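You operate a simulated robot arm through the tools that you are given. There is no shell and no other tool. Be economical: measure what you need, move in short steps, check, and stop when the job is done.

The job below is to be done with a simulated robot arm. You get a single attempt, and the scene is never put back.

Task
Rub both wax drips off the marble; one lies under the white candlestick.
Fine: use the checked cloth; rest the candlestick on the cork mat, then put both back.
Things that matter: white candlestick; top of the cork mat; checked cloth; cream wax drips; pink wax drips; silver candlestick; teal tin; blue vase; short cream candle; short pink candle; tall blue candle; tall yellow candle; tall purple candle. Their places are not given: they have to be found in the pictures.

The check looks at the end state, three seconds after you hand in, the way a careful person would. Anything else that was tipped, shoved, dropped, spilled or broken makes it a failure.

Robot
A 7-joint arm with a two-finger parallel gripper, fixed in place. Base frame: the origin is at the foot of the arm, x ahead of it, y to its left, z up; the work surface is at about z = 0. Readings come in mm, degrees, newtons and seconds.
With the tool pointing down near the work surface it reaches from about 220 to 580 mm from the base axis. Its first joint turns from -66.0 to 66.0 degrees. Payload 2.5 kg.
Tool frame: the origin (TCP) lies between the finger pads and is the grasp point; the fingertips stand 23 mm ahead of it; z points along the fingers, y is the line along which they close. Largest opening 94 mm; finger width 38, thickness 10; the body of the gripper, 54 by 96 mm, starts 39 mm behind the TCP.
Orientation is that of the tool frame in the base frame, as a unit quaternion [w, x, y, z]. With the fingers straight down and closing along the base's y, the tool's x points along the base's -x, its y along +y and its z along -z.

Tools
- The arm moves only by the tool play_rows. Its argument "series" is one flat list of numbers, 7 for each row, row after row: the turn, a rotation vector about the tool's x, y, z in units of 6 degrees (1.0 is 6 degrees), then the shift along the tool's x, y, z in units of 30 mm (1.0 is 30 mm), then the finger opening in mm, from 0 to 94. In form: [rx, ry, rz, tx, ty, tz, grip, rx, ry, rz, tx, ty, tz, grip, ...]. A call has 1 to 12 rows; each row shifts and turns the commanded pose from where the row before left it, along the tool's axes as they then stand. A call with a number of a shift or a turn outside -1 to 1 is refused whole. Each row takes 0.2 s and may step no farther than 50 mm and 8.6 degrees from the row before; otherwise, or with a gripper value out of range, the whole call is refused. A pose out of reach is approached as far as the arm can. The call stops where the force on the tool passes 40 N (or 10 N more than at its start, if that is more) or the arm is blocked; 0.2 s more then pass. The fingers move at their own pace (about 108 mm/s each) and stop on an object; they squeeze with about 33 N. The grip force told is the motor's: it shows also when the fingers shut on nothing. Time passes only in rows, and 0.2 s behind the last, so rows that do not move let the fingers close. The reply holds the time, the measured pose of the TCP, the force on the tool along the base axes, the opening and the grip force, in the units named above and with some noise, and new pictures: "views" is both (left out), scene, wrist or none.
- Cameras (640 x 400 px; columns grow to the right, rows downward): "scene" is fixed at [103.3, -396.6, 550.9]; the picture's right is [0.93, -0.38, 0.00], its down [-0.19, -0.47, -0.86] and it looks along [0.33, 0.79, -0.51] (base axes); focal length 338 px, centre (320, 200). "wrist" rides on the gripper at [-39, 0, -44] in the tool frame; the picture's right is [0.00, -1.00, 0.00], its down [0.97, 0.00, -0.24] and it looks along [0.24, 0.00, 0.97] (tool axes); focal length 218 px, centre (320, 200).
- probe_pixels(camera, pixels): for up to 12 pixels [column, row] of the newest picture of that camera ("zoom" is the newest enlarged one), the place [x, y, z] in the base frame of the surface seen there, good to about 2 mm. No time passes.
- close_up(camera, box): a new picture of the part [left, top, right, bottom] of that camera's present view, enlarged. No time passes.
- job_done(): hands the job in; it is judged then, once.

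Go step by step. Measure first, check grasps and placings, and put right what went wrong. The budget is 80 turns and 120 pictures, counting those below and the enlarged ones. Unless the task says otherwise, let go and move clear before handing in, and close with one line.

The tools are called after ">>>" by a JSON object that holds its "method" and its "body". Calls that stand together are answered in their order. play_rows: Moves the arm, as the interface text tells. Its arguments: {"type":"object","properties":{"series":{"type":"array","items":{"type":"number"}},"views":{"type":"string","enum":["both","scene","wrist","none"]}},"required":["series"]} The other tools are called the same way: probe_pixels (camera, pixels) gives the place of the surface under pixels of a picture; close_up (camera, box) takes an enlarged picture of a part of a camera's view; job_done () hands the job in.

At the start:

```text
t: 0.0
position: [401.9, 211.5, 276.1]
orientation: [0.0, -0.001, 1.0, 0.0]
contact_force: [-0.6, -0.3, -0.2]
finger_gap: 94.1
grasp_force: 0.1
```

scene: 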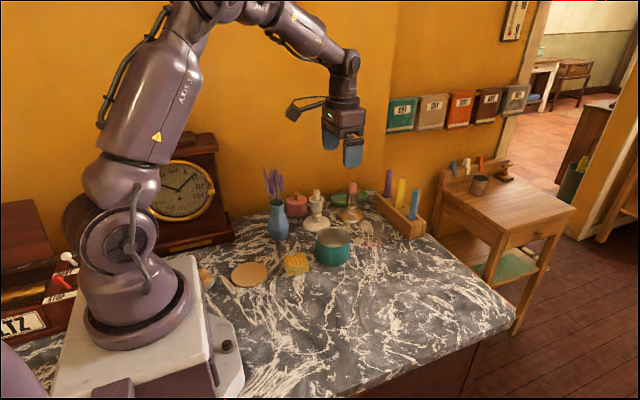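
wrist: 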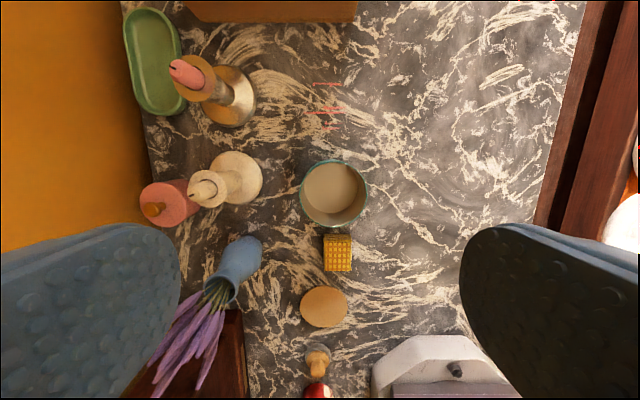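

The scene shows the white candlestick near (316,212), the cork mat near (250,274), the checked cloth near (297,264) and pinkish marks near (370,240). I'll enlarge these before measuring.

>>> {"method": "close_up", "body": {"camera": "scene", "box": [220, 160, 440, 297]}}

>>> {"method": "close_up", "body": {"camera": "wrist", "box": [120, 0, 440, 200]}}

>>> {"method": "close_up", "body": {"camera": "wrist", "box": [120, 140, 440, 340]}}

>>> {"method": "probe_pixels", "body": {"camera": "wrist", "pixels": [[323, 307], [338, 253], [338, 238], [338, 270], [325, 253], [351, 253], [262, 178], [205, 188], [238, 178], [328, 83], [322, 112], [330, 128]]}}

```text
2.91 times, centred on (330, 228) of scene
```

zoom: 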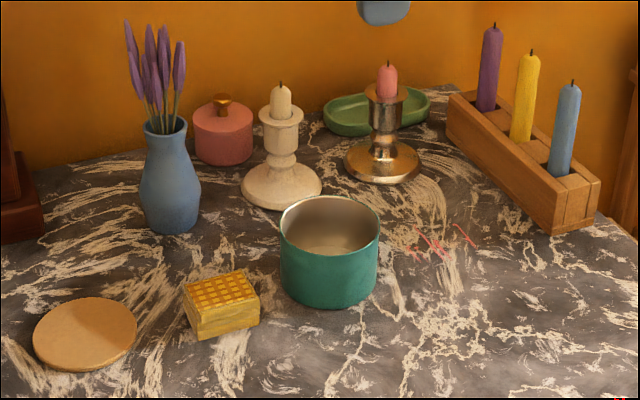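

```text
2.00 times, centred on (280, 100) of wrist
```

zoom: 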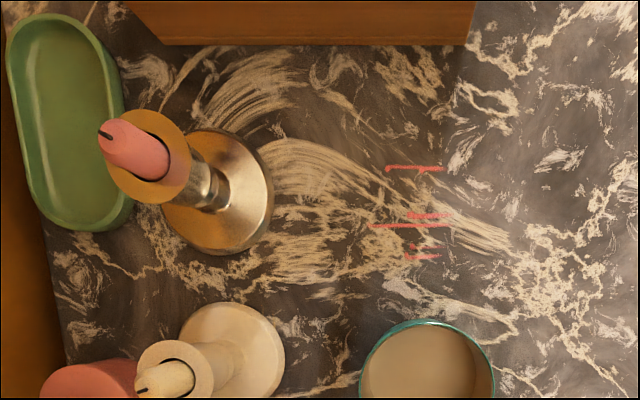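

```text
2.00 times, centred on (280, 240) of wrist
```

zoom: 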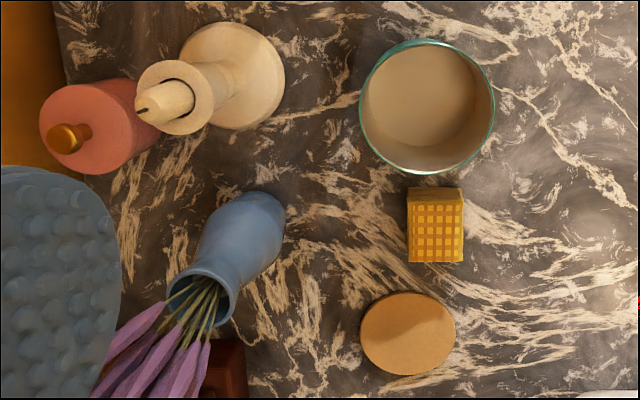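

```text
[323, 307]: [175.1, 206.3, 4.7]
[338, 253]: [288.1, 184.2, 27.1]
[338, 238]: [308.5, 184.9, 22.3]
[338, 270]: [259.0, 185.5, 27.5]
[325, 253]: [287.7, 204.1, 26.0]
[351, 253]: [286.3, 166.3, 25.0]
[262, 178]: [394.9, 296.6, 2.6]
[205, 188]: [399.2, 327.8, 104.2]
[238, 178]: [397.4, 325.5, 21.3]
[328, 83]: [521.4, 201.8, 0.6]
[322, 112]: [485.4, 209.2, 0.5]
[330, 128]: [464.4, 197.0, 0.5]
```

The wrist probes put the mat near (175,206) and the cloth near (283,185), about 27 mm tall. The open pink drips span roughly x 464–521 and y 190–215. Next I'll probe the candlestick and its neighbours in an enlarged scene view.

>>> {"method": "close_up", "body": {"camera": "scene", "box": [260, 165, 380, 240]}}

>>> {"method": "probe_pixels", "body": {"camera": "scene", "pixels": [[316, 192], [316, 201], [316, 206], [316, 215], [303, 226], [330, 226], [297, 205], [278, 225], [351, 215], [333, 235], [297, 200], [353, 186]]}}

>>> {"method": "probe_pixels", "body": {"camera": "wrist", "pixels": [[368, 198], [300, 198], [334, 227], [334, 161], [323, 287], [323, 326], [301, 307], [346, 307], [240, 153], [240, 204], [256, 100], [355, 22]]}}

```text
5.33 times, centred on (320, 202) of scene
```

zoom: 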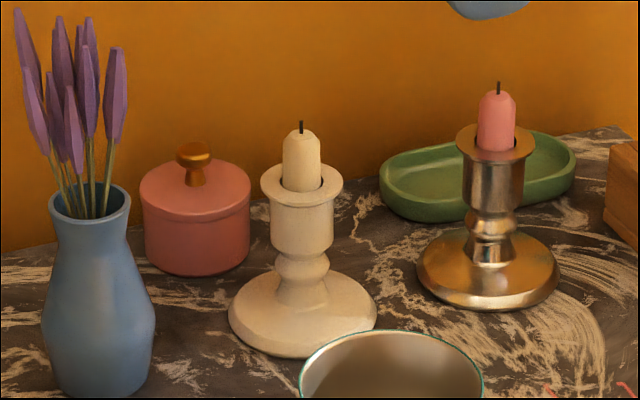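

```text
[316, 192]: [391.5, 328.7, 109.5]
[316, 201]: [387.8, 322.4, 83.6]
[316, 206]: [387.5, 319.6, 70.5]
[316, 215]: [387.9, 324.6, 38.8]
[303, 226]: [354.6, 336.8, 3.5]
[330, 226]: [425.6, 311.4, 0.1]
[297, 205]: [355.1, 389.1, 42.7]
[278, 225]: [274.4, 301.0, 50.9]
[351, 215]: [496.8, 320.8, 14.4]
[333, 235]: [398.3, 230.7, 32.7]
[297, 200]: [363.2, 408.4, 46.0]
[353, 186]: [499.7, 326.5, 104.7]
```

```text
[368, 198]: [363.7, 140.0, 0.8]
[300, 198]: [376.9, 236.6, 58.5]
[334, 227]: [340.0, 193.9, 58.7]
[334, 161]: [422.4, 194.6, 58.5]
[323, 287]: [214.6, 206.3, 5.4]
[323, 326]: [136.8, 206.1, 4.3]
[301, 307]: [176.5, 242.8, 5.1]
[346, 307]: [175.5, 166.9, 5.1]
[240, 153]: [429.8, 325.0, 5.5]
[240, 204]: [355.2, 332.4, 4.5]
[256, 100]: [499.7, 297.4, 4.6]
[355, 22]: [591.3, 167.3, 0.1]
```

The candlestick axis comes out near (393,335) with a base radius of about 37. The mat centre is (175.5,206) with a radius of about 38. I'll probe the enlarged view for candle and cup heights, and for the lavender and pot tops.

>>> {"method": "probe_pixels", "body": {"camera": "zoom", "pixels": [[301, 125], [301, 136], [302, 203], [302, 245], [270, 225], [334, 225], [265, 185], [340, 185], [194, 148], [85, 22], [20, 15], [302, 354]]}}

>>> {"method": "probe_pixels", "body": {"camera": "wrist", "pixels": [[191, 195], [228, 188], [208, 172], [208, 207], [152, 209], [262, 165], [262, 190], [250, 155], [252, 200], [324, 237], [351, 271], [327, 271]]}}

```text
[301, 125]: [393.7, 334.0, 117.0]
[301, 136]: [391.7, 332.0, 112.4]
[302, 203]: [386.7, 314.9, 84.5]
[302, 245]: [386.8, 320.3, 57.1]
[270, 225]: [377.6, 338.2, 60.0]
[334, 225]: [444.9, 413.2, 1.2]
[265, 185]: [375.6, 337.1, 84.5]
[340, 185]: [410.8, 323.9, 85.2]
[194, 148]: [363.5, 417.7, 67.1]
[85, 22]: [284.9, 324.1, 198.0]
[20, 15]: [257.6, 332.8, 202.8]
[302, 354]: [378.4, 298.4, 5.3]
```

```text
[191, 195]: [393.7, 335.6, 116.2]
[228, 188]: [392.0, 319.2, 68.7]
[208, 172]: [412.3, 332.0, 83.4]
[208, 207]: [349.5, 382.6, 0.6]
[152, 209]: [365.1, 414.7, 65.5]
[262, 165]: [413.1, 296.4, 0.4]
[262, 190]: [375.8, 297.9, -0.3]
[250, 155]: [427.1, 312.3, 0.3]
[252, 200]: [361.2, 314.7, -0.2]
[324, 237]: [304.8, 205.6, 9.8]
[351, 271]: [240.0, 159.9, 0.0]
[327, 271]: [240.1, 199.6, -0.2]
```

The wick top is at z ≈ 117 on axis (393,334). The cup rim is at z ≈ 85 with a diameter of about 39. I'll move above the candlestick with the fingers open 64 mm and come partway down.

>>> {"method": "play_rows", "body": {"series": [0, 0, 0, 0.1, 1, 0, 64, 0, 0, 0, 0.1, 1, 0, 64, 0, 0, 0, 0.1, 1, 0, 64, 0, 0, 0, 0, 1, 0, 64, 0, 0, 0, 0, 0.083, 1, 64, 0, 0, 0, 0, 0, 1, 64, 0, 0, 0, 0, 0, 1, 64, 0, 0, 0, 0, 0, 0, 64]}}

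```text
t: 1.8
position: [393.1, 333.3, 184.8]
orientation: [0.001, 0.001, 1.0, -0.001]
contact_force: [0.0, -0.1, 0.0]
finger_gap: 64.0
grasp_force: 0.1
```

scene: 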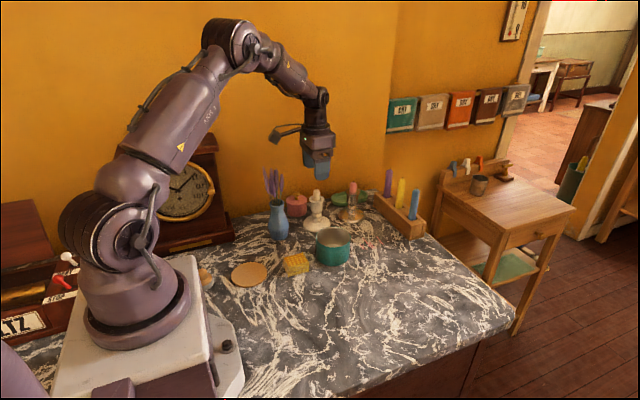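
wrist: 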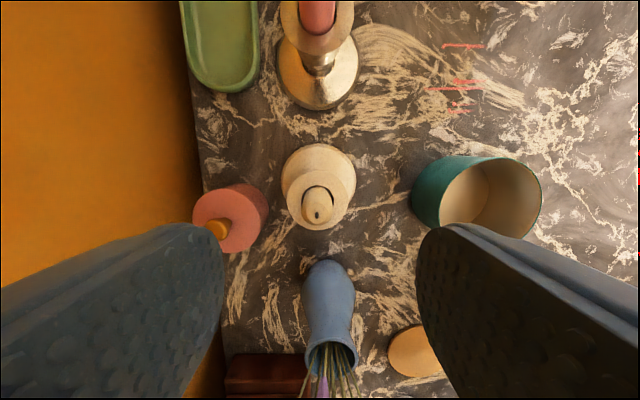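

The gripper is centred above the candle, with the wick at wrist (318,213), and clear of the pot. I'll check the wick position once more.

>>> {"method": "probe_pixels", "body": {"camera": "wrist", "pixels": [[318, 213], [287, 197], [349, 197], [318, 230], [282, 175], [356, 175], [318, 144], [228, 230]]}}

```text
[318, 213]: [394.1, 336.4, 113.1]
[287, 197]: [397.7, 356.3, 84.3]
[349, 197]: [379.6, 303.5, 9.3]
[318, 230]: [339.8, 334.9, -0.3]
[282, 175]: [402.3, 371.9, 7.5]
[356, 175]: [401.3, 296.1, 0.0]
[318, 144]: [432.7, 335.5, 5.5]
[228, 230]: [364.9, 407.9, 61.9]
```

The base spans y 297–372 and x 355–432, so its centre is (393.5,334.7). I'll descend to z 83 and close on the cup.

>>> {"method": "play_rows", "body": {"series": [0, 0, 0, 0, 0.04, 1, 64, 0, 0, 0, 0, 0, 1, 64, 0, 0, 0, 0, 0, 0.8, 64, 0, 0, 0, 0, 0, 0.4, 64, 0, 0, 0, 0, 0, 0.193, 64, 0, 0, 0, 0, 0, 0, 64], "views": "both"}}

```text
t: 2.5
position: [397.2, 338.5, 131.4]
orientation: [0.005, 0.002, 1.0, 0.008]
contact_force: [0.6, 0.0, 8.8]
finger_gap: 63.9
grasp_force: 0.0
stopped in row 3: the force on the tool passed its limit (the readings are from after the stop); the commanded pose is now the measured one
```

scene: 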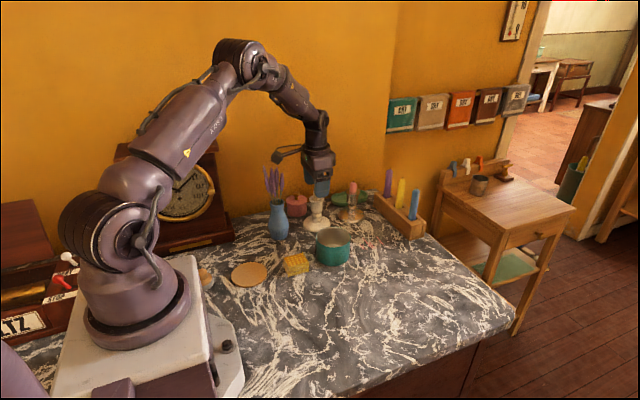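
wrist: 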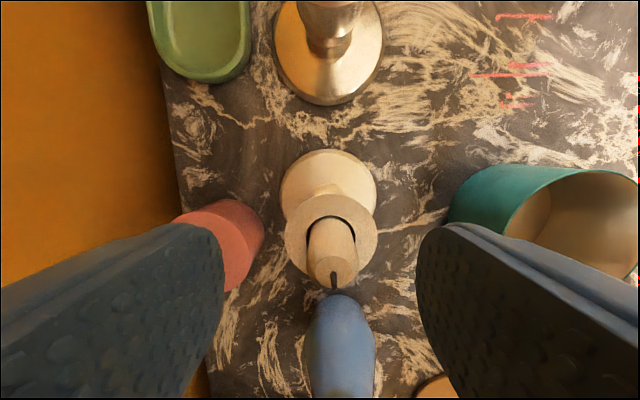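

The descent stopped at z 131 with an upward force, and the pose shifted about +4 mm in x and y. The bracket on the gripper at scene (285,152) sits right above the lavender, so I'll look closer.

>>> {"method": "close_up", "body": {"camera": "scene", "box": [240, 110, 384, 200]}}

>>> {"method": "probe_pixels", "body": {"camera": "scene", "pixels": [[274, 156], [278, 152], [285, 152], [295, 149], [303, 150], [278, 170], [267, 170], [273, 165]]}}

```text
4.44 times, centred on (312, 155) of scene
```

zoom: 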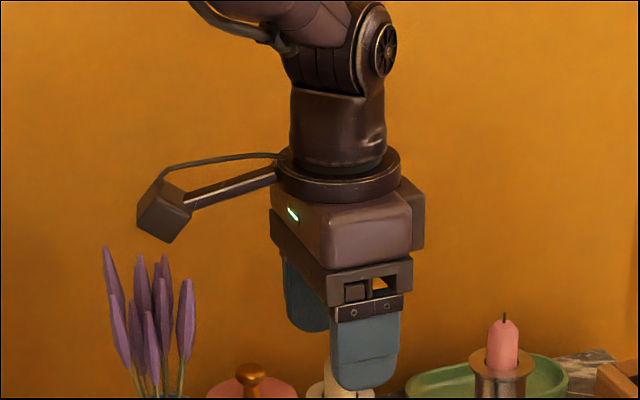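

```text
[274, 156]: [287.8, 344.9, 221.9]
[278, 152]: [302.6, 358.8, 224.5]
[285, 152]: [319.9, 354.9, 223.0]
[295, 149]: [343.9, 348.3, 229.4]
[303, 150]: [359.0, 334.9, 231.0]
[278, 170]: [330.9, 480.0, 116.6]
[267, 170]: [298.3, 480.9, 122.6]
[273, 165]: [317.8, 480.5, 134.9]
```

The bracket box, about 105 mm out on tool +x and 75–95 mm above the TCP, touched the lavender tips, but the vase still looks upright. I'll rise, level the tool, and begin turning so the bracket points to −y.

>>> {"method": "play_rows", "body": {"series": [0, 0, 0, 0, 0, -0.8, 64, 0, 0, 0, 0, 0, -1, 64, 0.153, 0.095, -0.04, 0, 0, -0.5, 64, 0, 0, -1, 0, 0, 0, 64, 0, 0, -1, 0, 0, 0, 64, 0, 0, -1, 0, 0, 0, 64, 0, 0, -1, 0, 0, 0, 64, 0, 0, -1, 0, 0, 0, 64, 0, 0, -1, 0, 0, 0, 64, 0, 0, -1, 0, 0, 0, 64, 0, 0, 0, 0, 0, 0, 64]}}

>>> {"method": "close_up", "body": {"camera": "scene", "box": [240, 150, 400, 250]}}

```text
t: 4.9
position: [395.4, 336.4, 200.0]
orientation: [-0.002, -0.36, 0.933, -0.001]
contact_force: [-0.3, 0.5, 0.3]
finger_gap: 63.8
grasp_force: 0.0
```

scene: 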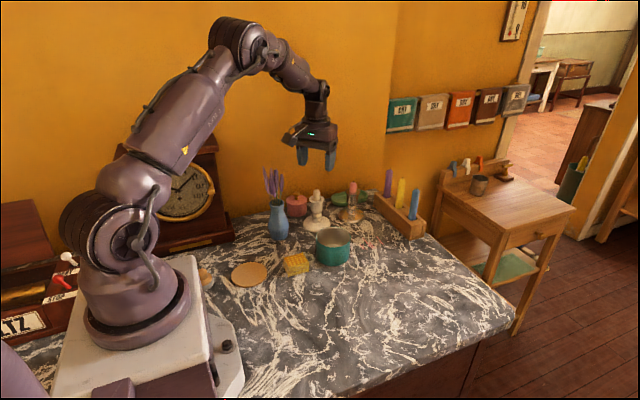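
wrist: 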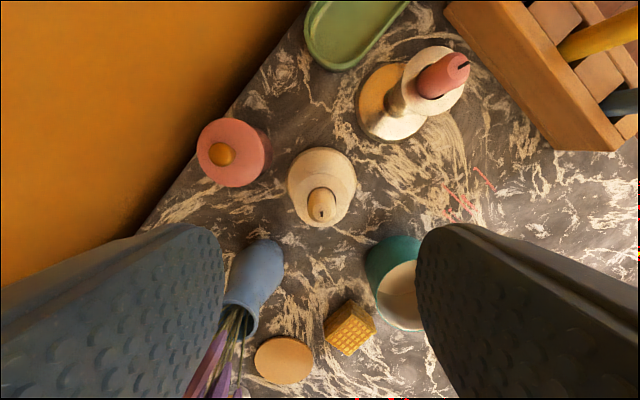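

```text
4.00 times, centred on (320, 200) of scene
```

zoom: 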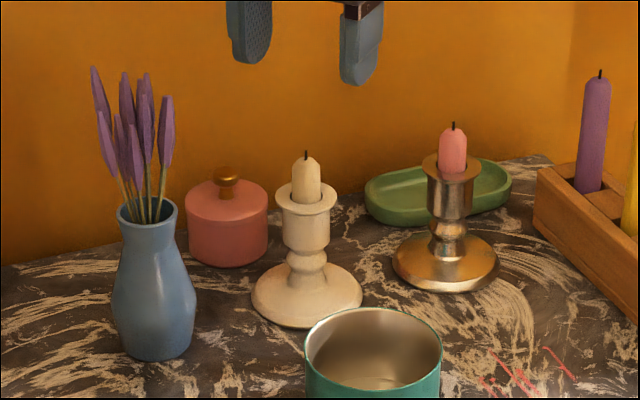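

The vase and lavender are where they were; the base still projects to about scene (279,238). I'll finish the turn to 90° and re-centre on the candlestick.

>>> {"method": "play_rows", "body": {"series": [0, 0, -1, 0, 0, 0, 64, 0, 0, -1, 0, 0, 0, 64, 0, 0, -1, 0, 0, 0, 64, 0, 0, -1, 0, 0, 0, 64, 0, 0, -1, 0, 0, 0, 64, 0, 0, -1, 0, 0, 0, 64, 0, 0, -1, 0, 0, 0, 64, 0, 0, -0.97, 0, 0, 0, 64, 0, 0, 0, 0.057, 0.063, 0, 64, 0, 0, 0, 0, 0, 1, 64, 0, 0, 0, 0, 0, 0.5, 64, 0, 0, 0, 0, 0, 0, 64]}}

```text
t: 7.5
position: [392.6, 337.1, 153.0]
orientation: [-0.001, -0.707, 0.708, 0.0]
contact_force: [-0.3, -0.3, 0.0]
finger_gap: 64.0
grasp_force: 0.0
```

scene: 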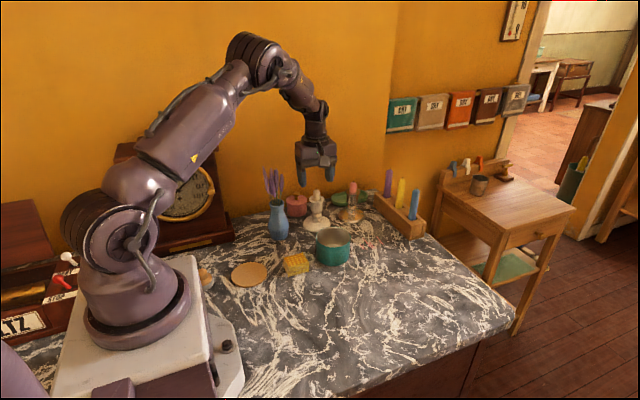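
wrist: 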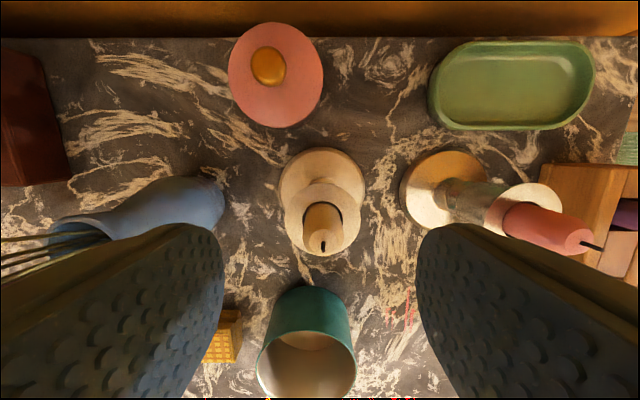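

The tool is now at 90° with the bracket over the tin side, and the wick sits centred at wrist (323,243). I'll descend to z 83 in small steps.

>>> {"method": "play_rows", "body": {"series": [0, 0, 0, 0.04, -0.02, 0.8, 64, 0, 0, 0, 0, 0, 0.7, 64, 0, 0, 0, 0, 0, 0.5, 64, 0, 0, 0, 0, 0, 0.33, 64, 0, 0, 0, 0, 0, 0, 64]}}

```text
t: 8.7
position: [394.3, 334.7, 85.6]
orientation: [0.0, -0.706, 0.708, 0.0]
contact_force: [0.3, 0.3, 1.0]
finger_gap: 63.8
grasp_force: 0.0
```

scene: 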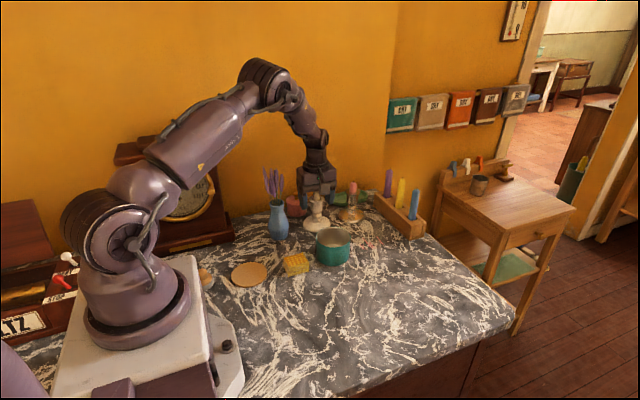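
wrist: 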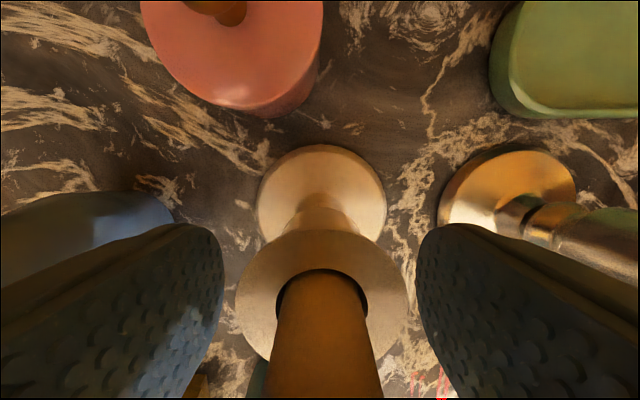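

The cup is centred between the fingers with light forces. I'll close the fingers on it.

>>> {"method": "play_rows", "body": {"series": [0, 0, 0, 0, 0, 0, 44, 0, 0, 0, 0, 0, 0, 34, 0, 0, 0, 0, 0, 0, 20, 0, 0, 0, 0, 0, 0, 20]}}

```text
t: 9.7
position: [395.1, 334.0, 85.2]
orientation: [-0.001, -0.707, 0.707, 0.001]
contact_force: [2.3, 0.1, 0.0]
finger_gap: 36.0
grasp_force: 32.7
```

scene: 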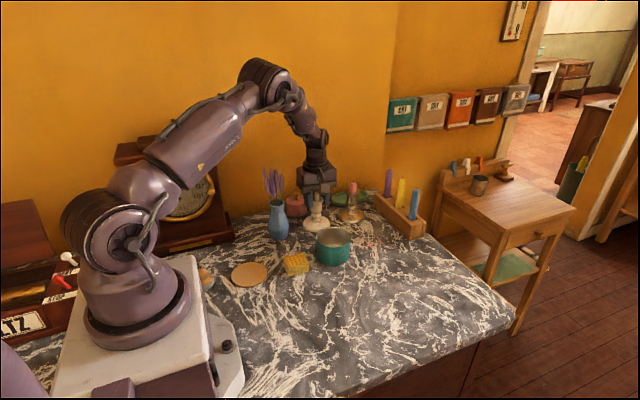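
wrist: 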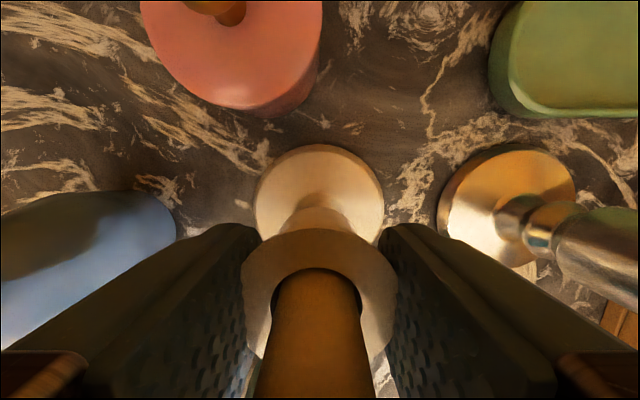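

Gripped at 36 mm with 33 N. I'll lift straight up 90 mm and check.

>>> {"method": "play_rows", "body": {"series": [0, 0, 0, 0, 0, -0.3, 20, 0, 0, 0, 0, 0, -0.7, 20, 0, 0, 0, 0, 0, -1, 20, 0, 0, 0, 0, 0, -1, 20, 0, 0, 0, 0, 0, 0, 20]}}

>>> {"method": "close_up", "body": {"camera": "scene", "box": [260, 140, 420, 240]}}

```text
t: 10.9
position: [394.1, 336.5, 174.9]
orientation: [-0.001, -0.707, 0.707, 0.001]
contact_force: [-0.1, -0.6, -4.3]
finger_gap: 35.9
grasp_force: 32.9
```

scene: 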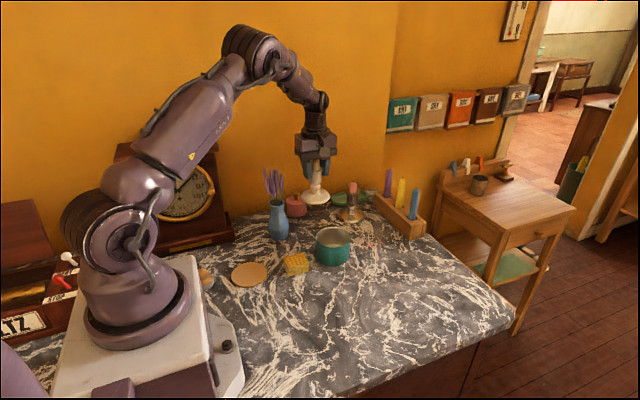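
wrist: 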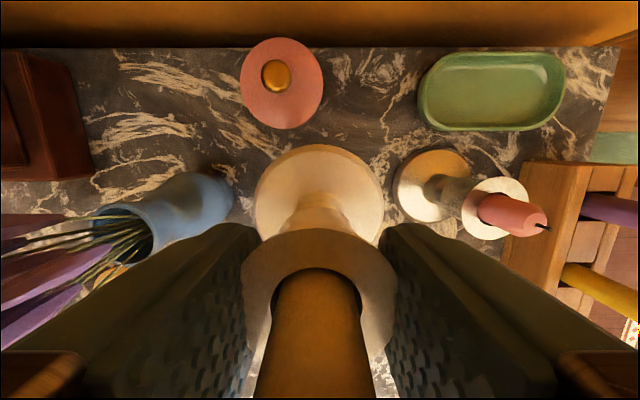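

```text
4.00 times, centred on (340, 190) of scene
```

zoom: 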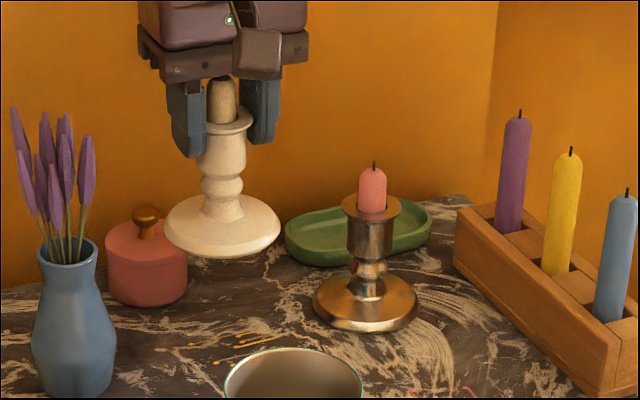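

The candlestick hangs straight and the cream drips show at zoom (150–290, 333–350). I'll probe them and carry the candlestick over the tin side.

>>> {"method": "probe_pixels", "body": {"camera": "zoom", "pixels": [[155, 349], [190, 347], [215, 346], [240, 337], [265, 333], [255, 345], [280, 338], [215, 362]]}}

>>> {"method": "play_rows", "body": {"series": [0, 0, 0, 0.5, 0, 0, 20, 0, 0, 0, 1, 0, 0, 20, 0, 0, 0, 1, 0, 0, 20, 0, 0, 0, 1, 0, 0, 20, 0, 0, 0, 0.78, 0.5, 0, 20, 0, 0, 0, 0, 1, 0, 20, 0, 0, 0, 0, 1, 0, 20, 0, 0, 0, 0, 1, 0, 20, 0, 0, 0, 0, 0, 0, 20]}}

```text
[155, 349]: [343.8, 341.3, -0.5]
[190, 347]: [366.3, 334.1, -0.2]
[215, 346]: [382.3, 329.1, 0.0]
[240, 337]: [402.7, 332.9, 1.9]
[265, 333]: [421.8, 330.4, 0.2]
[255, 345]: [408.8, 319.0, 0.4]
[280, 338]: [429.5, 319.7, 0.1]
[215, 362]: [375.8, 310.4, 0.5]
```

```text
t: 12.9
position: [286.6, 205.9, 174.7]
orientation: [-0.001, -0.707, 0.707, 0.0]
contact_force: [-1.0, -0.3, -5.6]
finger_gap: 36.1
grasp_force: 32.7
```

scene: 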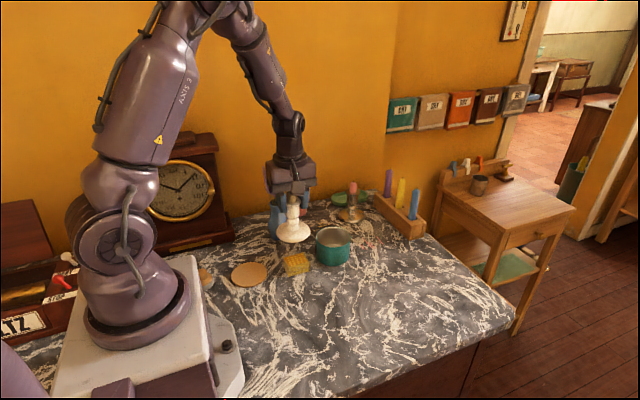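
wrist: 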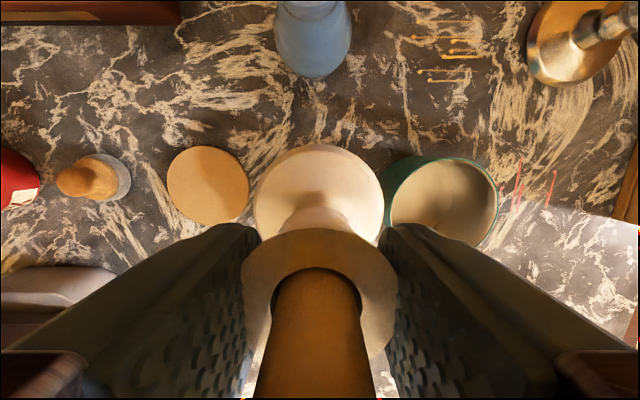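

The yellow/cream drips show at wrist (415–480, 20–82) and the mat is centred near (208,186). I'll probe all of these, and the knob object beside the mat.

>>> {"method": "probe_pixels", "body": {"camera": "wrist", "pixels": [[208, 147], [208, 225], [167, 186], [249, 186], [72, 180], [110, 170], [440, 22], [412, 40], [480, 42], [450, 53], [430, 80], [468, 80]]}}

>>> {"method": "probe_pixels", "body": {"camera": "wrist", "pixels": [[518, 160], [517, 185], [555, 172], [545, 205], [500, 188], [20, 175], [478, 55], [465, 22], [318, 147], [254, 195], [382, 195]]}}

>>> {"method": "close_up", "body": {"camera": "wrist", "box": [380, 0, 640, 220]}}

```text
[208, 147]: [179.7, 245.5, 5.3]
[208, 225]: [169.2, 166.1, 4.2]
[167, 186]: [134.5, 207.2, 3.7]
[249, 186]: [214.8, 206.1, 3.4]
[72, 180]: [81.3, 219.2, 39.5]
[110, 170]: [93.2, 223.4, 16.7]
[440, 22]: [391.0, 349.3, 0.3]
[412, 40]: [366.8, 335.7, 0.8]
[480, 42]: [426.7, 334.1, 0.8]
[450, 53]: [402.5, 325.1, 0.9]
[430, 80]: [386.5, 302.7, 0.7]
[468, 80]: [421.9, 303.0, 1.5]
```

```text
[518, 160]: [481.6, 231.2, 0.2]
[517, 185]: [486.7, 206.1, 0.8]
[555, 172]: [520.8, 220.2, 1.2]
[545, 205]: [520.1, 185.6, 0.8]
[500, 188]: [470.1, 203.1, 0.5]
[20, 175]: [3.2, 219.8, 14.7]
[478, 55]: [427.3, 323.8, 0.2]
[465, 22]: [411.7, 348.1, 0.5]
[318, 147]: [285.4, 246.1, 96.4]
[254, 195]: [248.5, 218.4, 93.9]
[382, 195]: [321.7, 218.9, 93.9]
```

```text
1.82 times, centred on (510, 110) of wrist
```

zoom: 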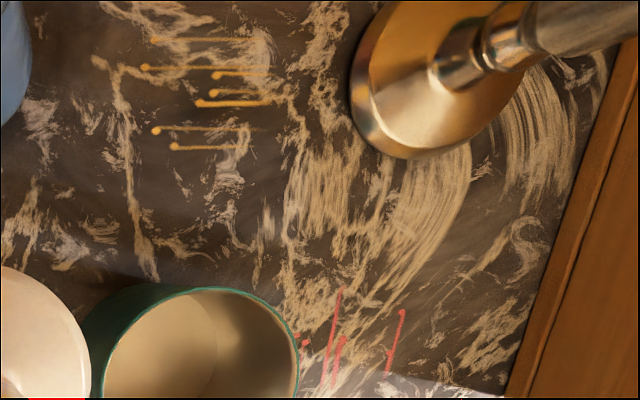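

The mat centre is (174.7,205.8), radius about 40, and the knob object ends near x 112. I'll carry the candlestick over the mat and lower it partway.

>>> {"method": "play_rows", "body": {"series": [0, 0, 0, 0.055, 0.7, 0, 20, 0, 0, 0, 0, 1, 0, 20, 0, 0, 0, 0, 1, 0, 20, 0, 0, 0, 0, 0.7, 0, 20, 0, 0, 0, 0, 0.28, 0, 20, 0, 0, 0, 0, 0, 1, 20, 0, 0, 0, 0, 0, 0.6, 20, 0, 0, 0, 0, 0, 0.3, 20, 0, 0, 0, 0, 0, 0, 20]}}

>>> {"method": "close_up", "body": {"camera": "scene", "box": [180, 190, 340, 290]}}

>>> {"method": "probe_pixels", "body": {"camera": "wrist", "pixels": [[318, 147], [254, 195], [382, 195]]}}

```text
t: 14.9
position: [178.3, 203.9, 116.3]
orientation: [-0.001, -0.706, 0.708, 0.0]
contact_force: [0.2, -0.6, -4.7]
finger_gap: 35.8
grasp_force: 32.5
```

scene: 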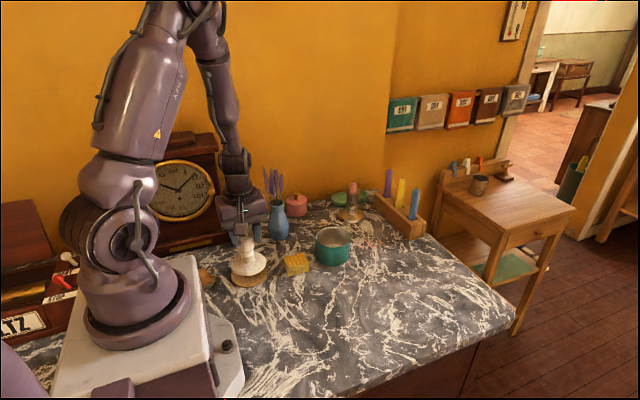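
wrist: 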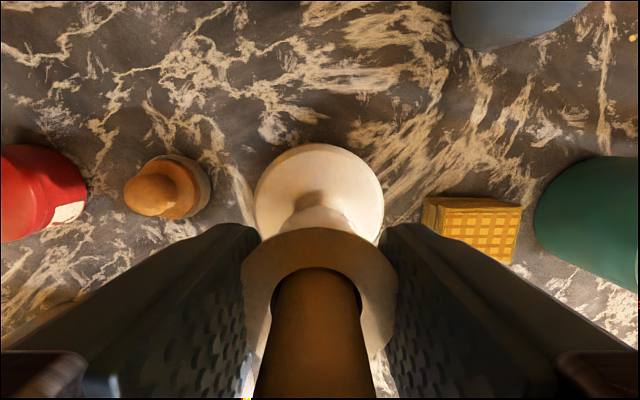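

```text
4.00 times, centred on (260, 240) of scene
```

zoom: 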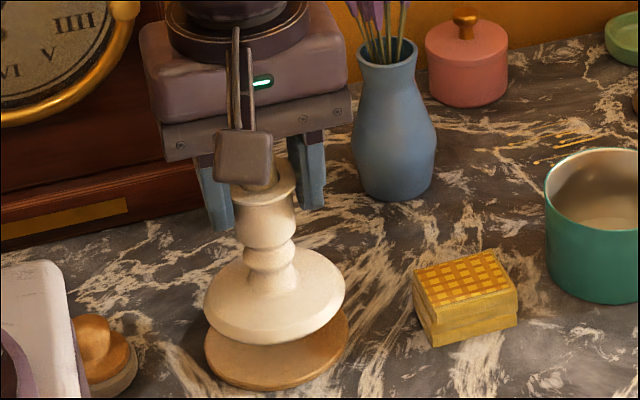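

```text
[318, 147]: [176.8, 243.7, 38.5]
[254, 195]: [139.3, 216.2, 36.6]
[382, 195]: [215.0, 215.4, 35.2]
```

The base centre is at about (177,206) with around 26 mm left to the mat. I'll shift −2.4 mm in x and lower gently.

>>> {"method": "play_rows", "body": {"series": [0, 0, 0, 0, 0.08, 0.4, 20, 0, 0, 0, 0, 0, 0.25, 20, 0, 0, 0, 0, 0, 0.1, 20, 0, 0, 0, 0, 0, 0.06, 20, 0, 0, 0, 0, 0, 0, 20]}}

>>> {"method": "close_up", "body": {"camera": "scene", "box": [180, 190, 340, 290]}}

```text
t: 16.1
position: [175.8, 205.2, 94.1]
orientation: [-0.001, -0.706, 0.708, 0.0]
contact_force: [-0.9, -0.6, -5.1]
finger_gap: 36.0
grasp_force: 33.8
```

scene: 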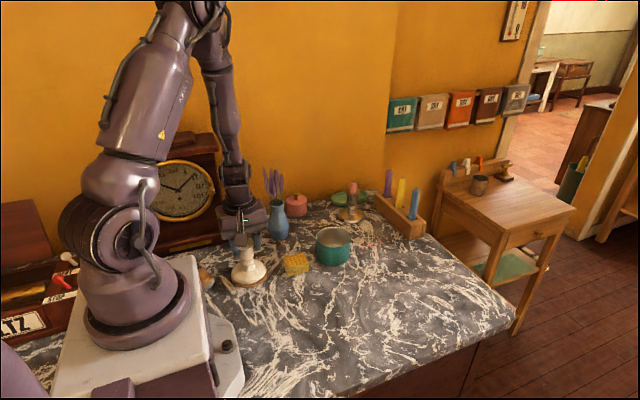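
wrist: 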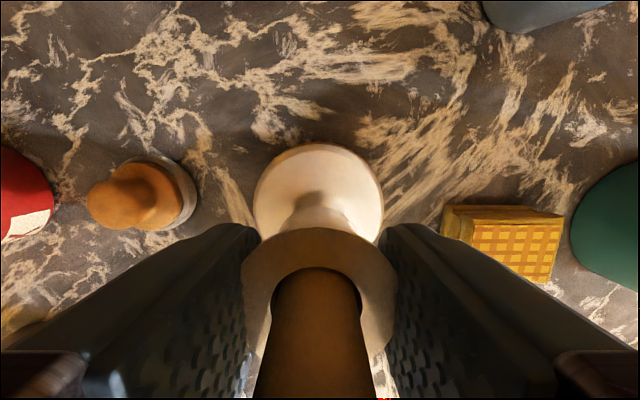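

```text
4.00 times, centred on (260, 240) of scene
```

zoom: 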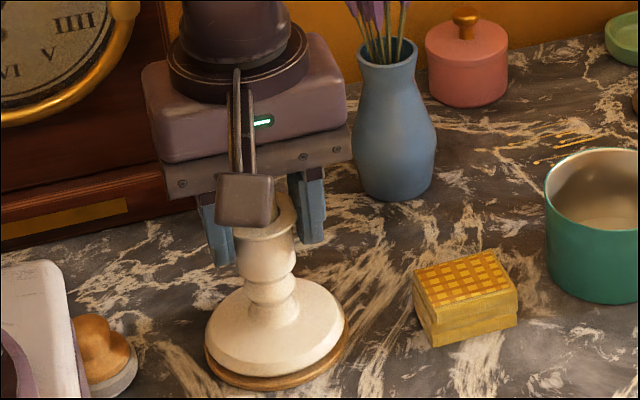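

Weight is still carried (−5 N), so there are a few mm left. I'll step down slowly.

>>> {"method": "play_rows", "body": {"series": [0, 0, 0, 0, 0, 0.05, 20, 0, 0, 0, 0, 0, 0.05, 20, 0, 0, 0, 0, 0, 0, 20], "views": "none"}}

```text
t: 16.9
position: [177.1, 205.3, 90.9]
orientation: [-0.001, -0.707, 0.707, 0.0]
contact_force: [-0.1, -0.5, -4.7]
finger_gap: 36.1
grasp_force: 33.1
```

>>> {"method": "play_rows", "body": {"series": [0, 0, 0, 0, 0, 0.03, 20, 0, 0, 0, 0, 0, 0.03, 20, 0, 0, 0, 0, 0, 0, 20], "views": "scene"}}

>>> {"method": "close_up", "body": {"camera": "scene", "box": [210, 220, 290, 290]}}

```text
t: 17.7
position: [177.4, 206.3, 89.5]
orientation: [-0.001, -0.706, 0.708, 0.001]
contact_force: [-5.7, -4.1, 22.6]
finger_gap: 36.0
grasp_force: 33.2
```

scene: 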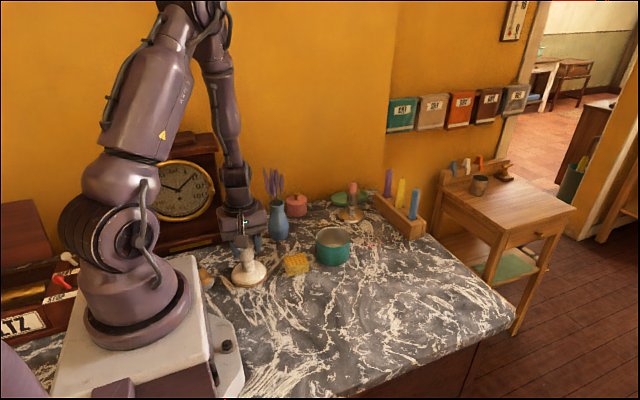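

```text
5.71 times, centred on (250, 255) of scene
```

zoom: 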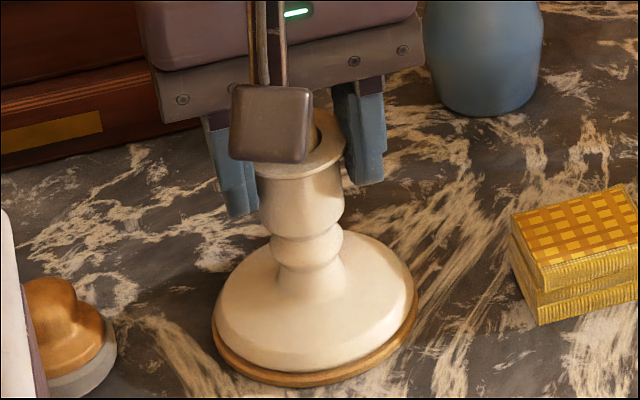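

It's seated on the mat (22 N upward, base centred on the cork). I'll ease up 1 mm, open, and rise.

>>> {"method": "play_rows", "body": {"series": [0, 0, 0, 0, 0, -0.03, 20, 0, 0, 0, 0, 0, 0, 40, 0, 0, 0, 0, 0, 0, 52, 0, 0, 0, 0, 0, 0, 64, 0, 0, 0, 0, 0, -0.5, 64, 0, 0, 0, 0, 0, -1, 64, 0, 0, 0, 0, 0, -1, 64, 0, 0, 0, 0, 0, -0.5, 64, 0, 0, 0, 0, 0, 0, 64]}}

>>> {"method": "close_up", "body": {"camera": "scene", "box": [190, 200, 350, 300]}}

```text
t: 19.7
position: [176.1, 205.3, 178.5]
orientation: [-0.001, -0.707, 0.708, 0.0]
contact_force: [-0.5, 0.0, 0.0]
finger_gap: 63.6
grasp_force: 0.1
```

scene: 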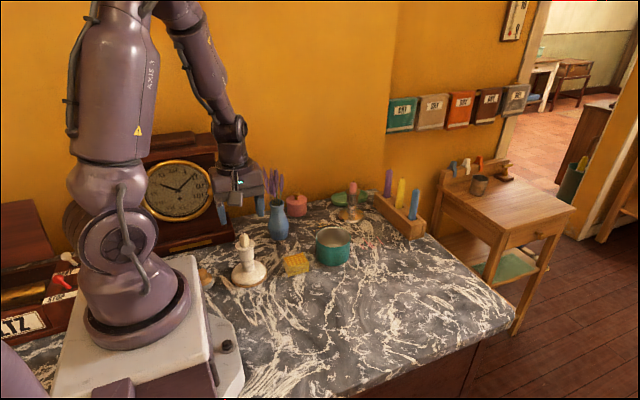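
wrist: 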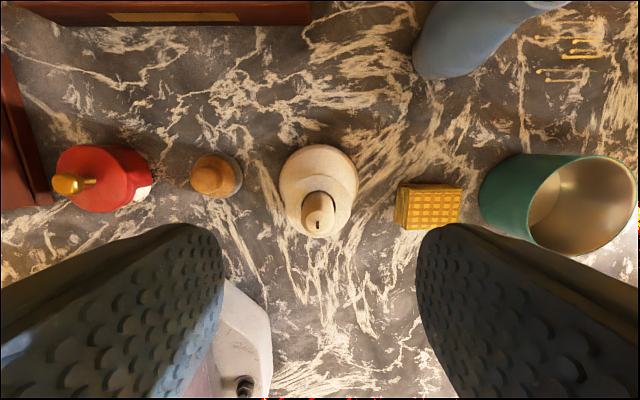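

```text
4.00 times, centred on (270, 250) of scene
```

zoom: 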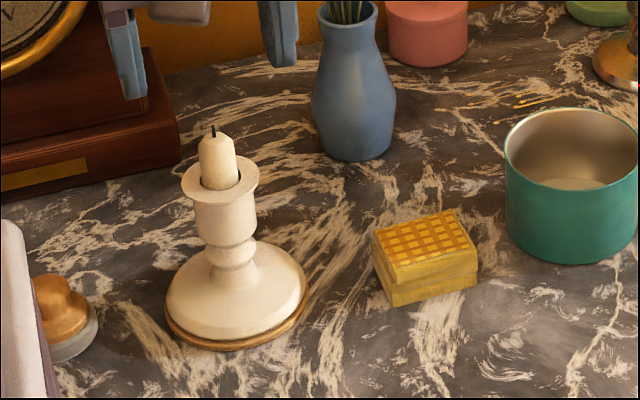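

The candlestick stands well on the mat. I'll move above the cloth at height and measure it.

>>> {"method": "play_rows", "body": {"series": [0, 0, 0, 0, -0.8, 0, 70, 0, 0, 0, 0.3, -1, 0, 70, 0, 0, 0, 0.38, -1, 0, 70, 0, 0, 0, 0, -0.77, 0, 70, 0, 0, 0, 0, 0, 0, 70], "views": "wrist"}}

>>> {"method": "close_up", "body": {"camera": "wrist", "box": [240, 130, 400, 230]}}

```text
t: 20.9
position: [283.7, 183.5, 178.5]
orientation: [-0.001, -0.707, 0.707, 0.0]
contact_force: [0.9, -0.5, -0.1]
finger_gap: 69.9
grasp_force: 0.1
```

wrist: 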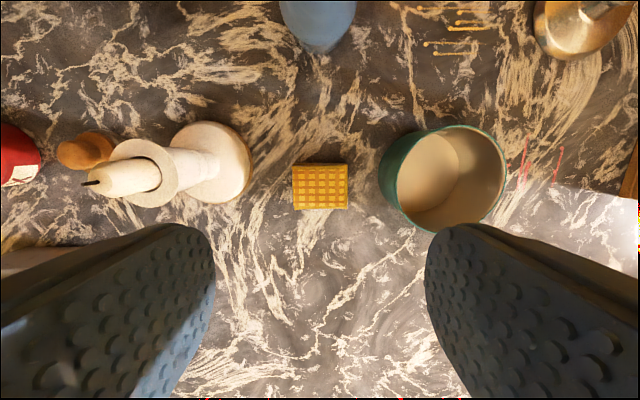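

```text
4.00 times, centred on (320, 180) of wrist
```

zoom: 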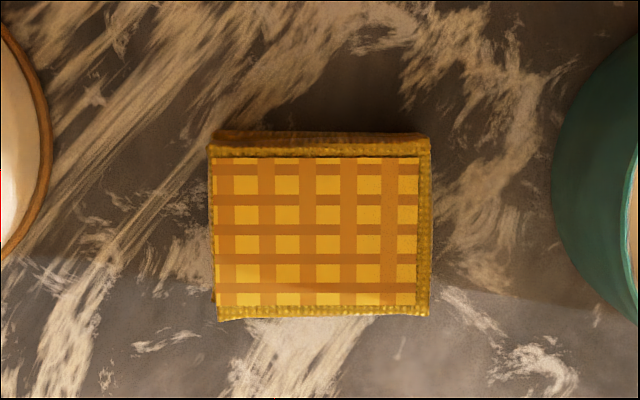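

The cloth sits squarely at wrist (320,188). I'll probe its edges.

>>> {"method": "probe_pixels", "body": {"camera": "zoom", "pixels": [[214, 160], [214, 310], [426, 160], [426, 310], [320, 312], [320, 150], [320, 136], [320, 235], [556, 170], [45, 170]]}}

```text
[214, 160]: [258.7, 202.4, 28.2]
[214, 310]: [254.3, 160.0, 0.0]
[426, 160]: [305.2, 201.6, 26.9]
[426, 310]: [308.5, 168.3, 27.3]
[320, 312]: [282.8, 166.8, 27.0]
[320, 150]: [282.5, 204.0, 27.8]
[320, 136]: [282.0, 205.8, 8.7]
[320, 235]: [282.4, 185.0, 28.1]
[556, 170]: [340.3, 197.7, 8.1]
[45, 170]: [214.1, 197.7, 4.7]
```

The cloth is x 258–308, y 166–205 and 28 mm high, centred at (283,185.5). I'll descend to z ≈ 33 with a 66 mm opening.

>>> {"method": "play_rows", "body": {"series": [0, 0, 0, 0, 0, 1, 66, 0, 0, 0, 0, 0, 1, 66, 0, 0, 0, 0, 0, 1, 66, 0, 0, 0, 0, 0, 1, 66, 0, 0, 0, 0, 0, 0.5, 66, 0, 0, 0, 0, 0, 0.35, 66, 0, 0, 0, 0, 0, 0, 66]}}

>>> {"method": "close_up", "body": {"camera": "scene", "box": [220, 200, 380, 300]}}

```text
t: 22.5
position: [284.0, 183.3, 34.1]
orientation: [-0.001, -0.707, 0.708, 0.0]
contact_force: [0.6, 0.0, -0.2]
finger_gap: 66.0
grasp_force: 0.1
```

scene: 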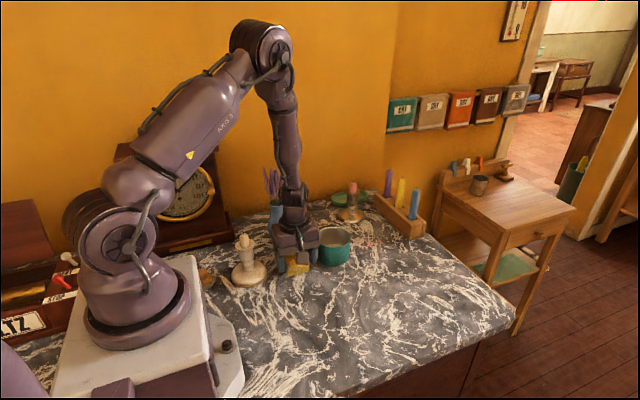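
wrist: 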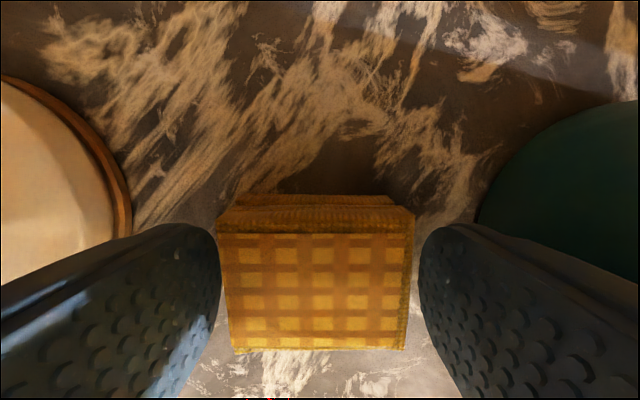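

```text
4.00 times, centred on (300, 250) of scene
```

zoom: 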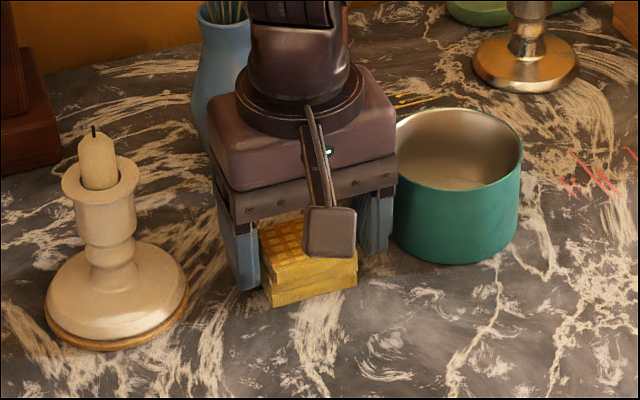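

The cloth sits neatly between the fingers. I'll go down 4 mm more and close.

>>> {"method": "play_rows", "body": {"series": [0, 0, 0, 0, 0, 0.13, 66, 0, 0, 0, 0, 0, 0, 54, 0, 0, 0, 0, 0, 0, 46, 0, 0, 0, 0, 0, 0, 30, 0, 0, 0, 0, 0, 0, 30], "views": "wrist"}}

```text
t: 23.7
position: [284.3, 183.2, 30.2]
orientation: [-0.002, -0.707, 0.708, 0.0]
contact_force: [-0.3, 0.6, 0.9]
finger_gap: 52.8
grasp_force: 32.7
```

wrist: 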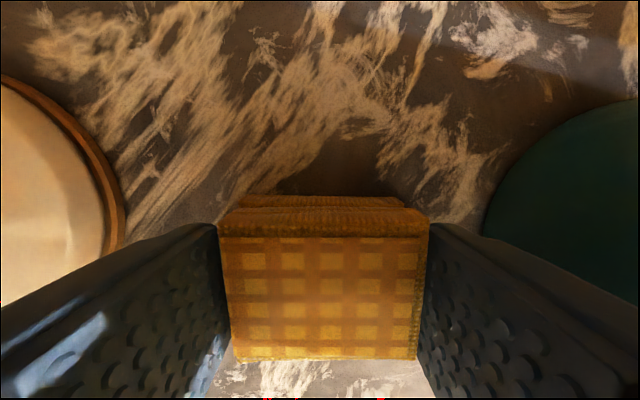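

Gripped at 52.8 mm. I'll lift 75 mm and carry the cloth over the tin to above the pink drips.

>>> {"method": "play_rows", "body": {"series": [0, 0, 0, 0, 0, -0.7, 30, 0, 0, 0, 0, 0, -0.9, 30, 0, 0, 0, 0, 0, -0.9, 30, 0, 0, 0, 0, -0.6, 0, 30, 0, 0, 0, -0.2, -1, 0, 30, 0, 0, 0, -0.2, -1, 0, 30, 0, 0, 0, -0.2, -1, 0, 30, 0, 0, 0, -0.14, -1, 0, 30, 0, 0, 0, 0, -1, 0, 30, 0, 0, 0, 0, -1, 0, 30, 0, 0, 0, 0, -0.43, 0, 30, 0, 0, 0, 0, 0, 0, 30]}}

>>> {"method": "close_up", "body": {"camera": "scene", "box": [290, 160, 450, 260]}}

```text
t: 26.3
position: [493.9, 207.2, 106.2]
orientation: [-0.001, -0.707, 0.708, 0.0]
contact_force: [-0.4, 0.5, 0.2]
finger_gap: 53.1
grasp_force: 33.3
```

scene: 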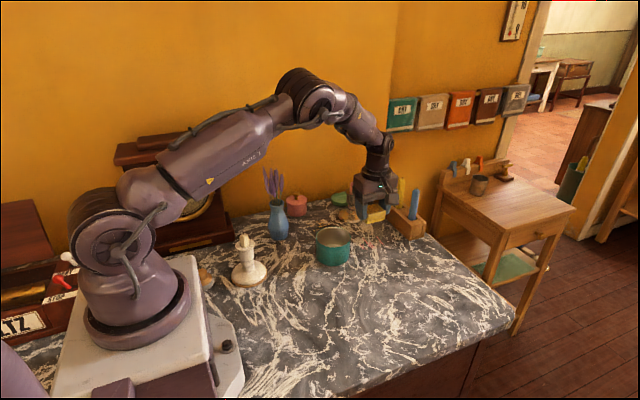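
wrist: 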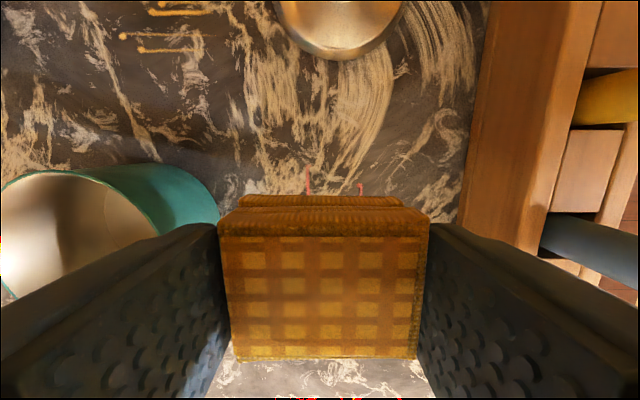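

```text
4.00 times, centred on (370, 210) of scene
```

zoom: 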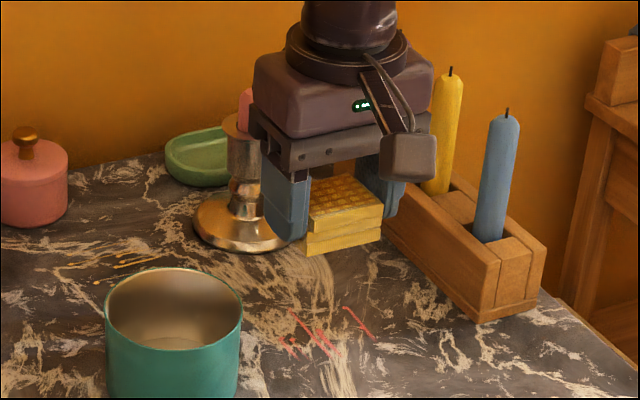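

The cloth hangs over the pink area and the rack edge lies to +x. I'll probe the drip extents, the rack's near edge and the rack height.

>>> {"method": "probe_pixels", "body": {"camera": "zoom", "pixels": [[290, 312], [345, 308], [375, 337], [338, 356], [283, 340], [293, 352], [475, 318], [478, 265], [500, 260], [395, 238], [508, 112], [325, 325]]}}

>>> {"method": "probe_pixels", "body": {"camera": "wrist", "pixels": [[458, 220], [475, 100], [500, 230], [308, 170], [361, 185], [525, 240]]}}

```text
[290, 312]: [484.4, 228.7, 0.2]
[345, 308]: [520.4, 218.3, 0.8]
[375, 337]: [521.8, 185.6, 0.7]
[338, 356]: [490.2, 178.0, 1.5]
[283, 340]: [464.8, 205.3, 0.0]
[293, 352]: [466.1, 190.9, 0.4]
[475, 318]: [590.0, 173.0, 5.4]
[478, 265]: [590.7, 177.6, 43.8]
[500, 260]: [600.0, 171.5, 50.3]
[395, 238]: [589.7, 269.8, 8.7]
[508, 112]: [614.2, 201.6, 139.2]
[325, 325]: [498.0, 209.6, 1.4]
```

```text
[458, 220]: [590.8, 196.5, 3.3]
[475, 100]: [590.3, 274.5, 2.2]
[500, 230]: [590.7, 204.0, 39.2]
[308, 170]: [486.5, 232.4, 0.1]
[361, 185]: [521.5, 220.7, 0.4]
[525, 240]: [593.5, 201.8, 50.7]
```

Pink extents are x 463–524 and y 176–233, and the rack starts at x 590, so there's room. I'll move to x ≈ 485 and lower to just above contact.

>>> {"method": "play_rows", "body": {"series": [0, 0, 0, 0, 0.3, 0.8, 30, 0, 0, 0, 0, 0, 0.8, 30, 0, 0, 0, 0, 0, 0.6, 30, 0, 0, 0, 0, 0, 0.27, 30, 0, 0, 0, 0, 0, 0.05, 30, 0, 0, 0, 0, 0, 0, 30], "views": "none"}}

```text
t: 27.7
position: [484.6, 205.4, 29.4]
orientation: [-0.001, -0.706, 0.708, 0.0]
contact_force: [-0.7, -1.0, 1.4]
finger_gap: 52.8
grasp_force: 32.4
```

Contact is just starting at z 29.4. I'll press in small steps.

>>> {"method": "play_rows", "body": {"series": [0, 0, 0, 0, 0, 0.03, 30, 0, 0, 0, 0, 0, 0, 30], "views": "none"}}

```text
t: 28.3
position: [485.5, 207.1, 30.0]
orientation: [0.0, -0.706, 0.708, 0.0]
contact_force: [-2.0, -1.4, 9.7]
finger_gap: 52.9
grasp_force: 33.2
```

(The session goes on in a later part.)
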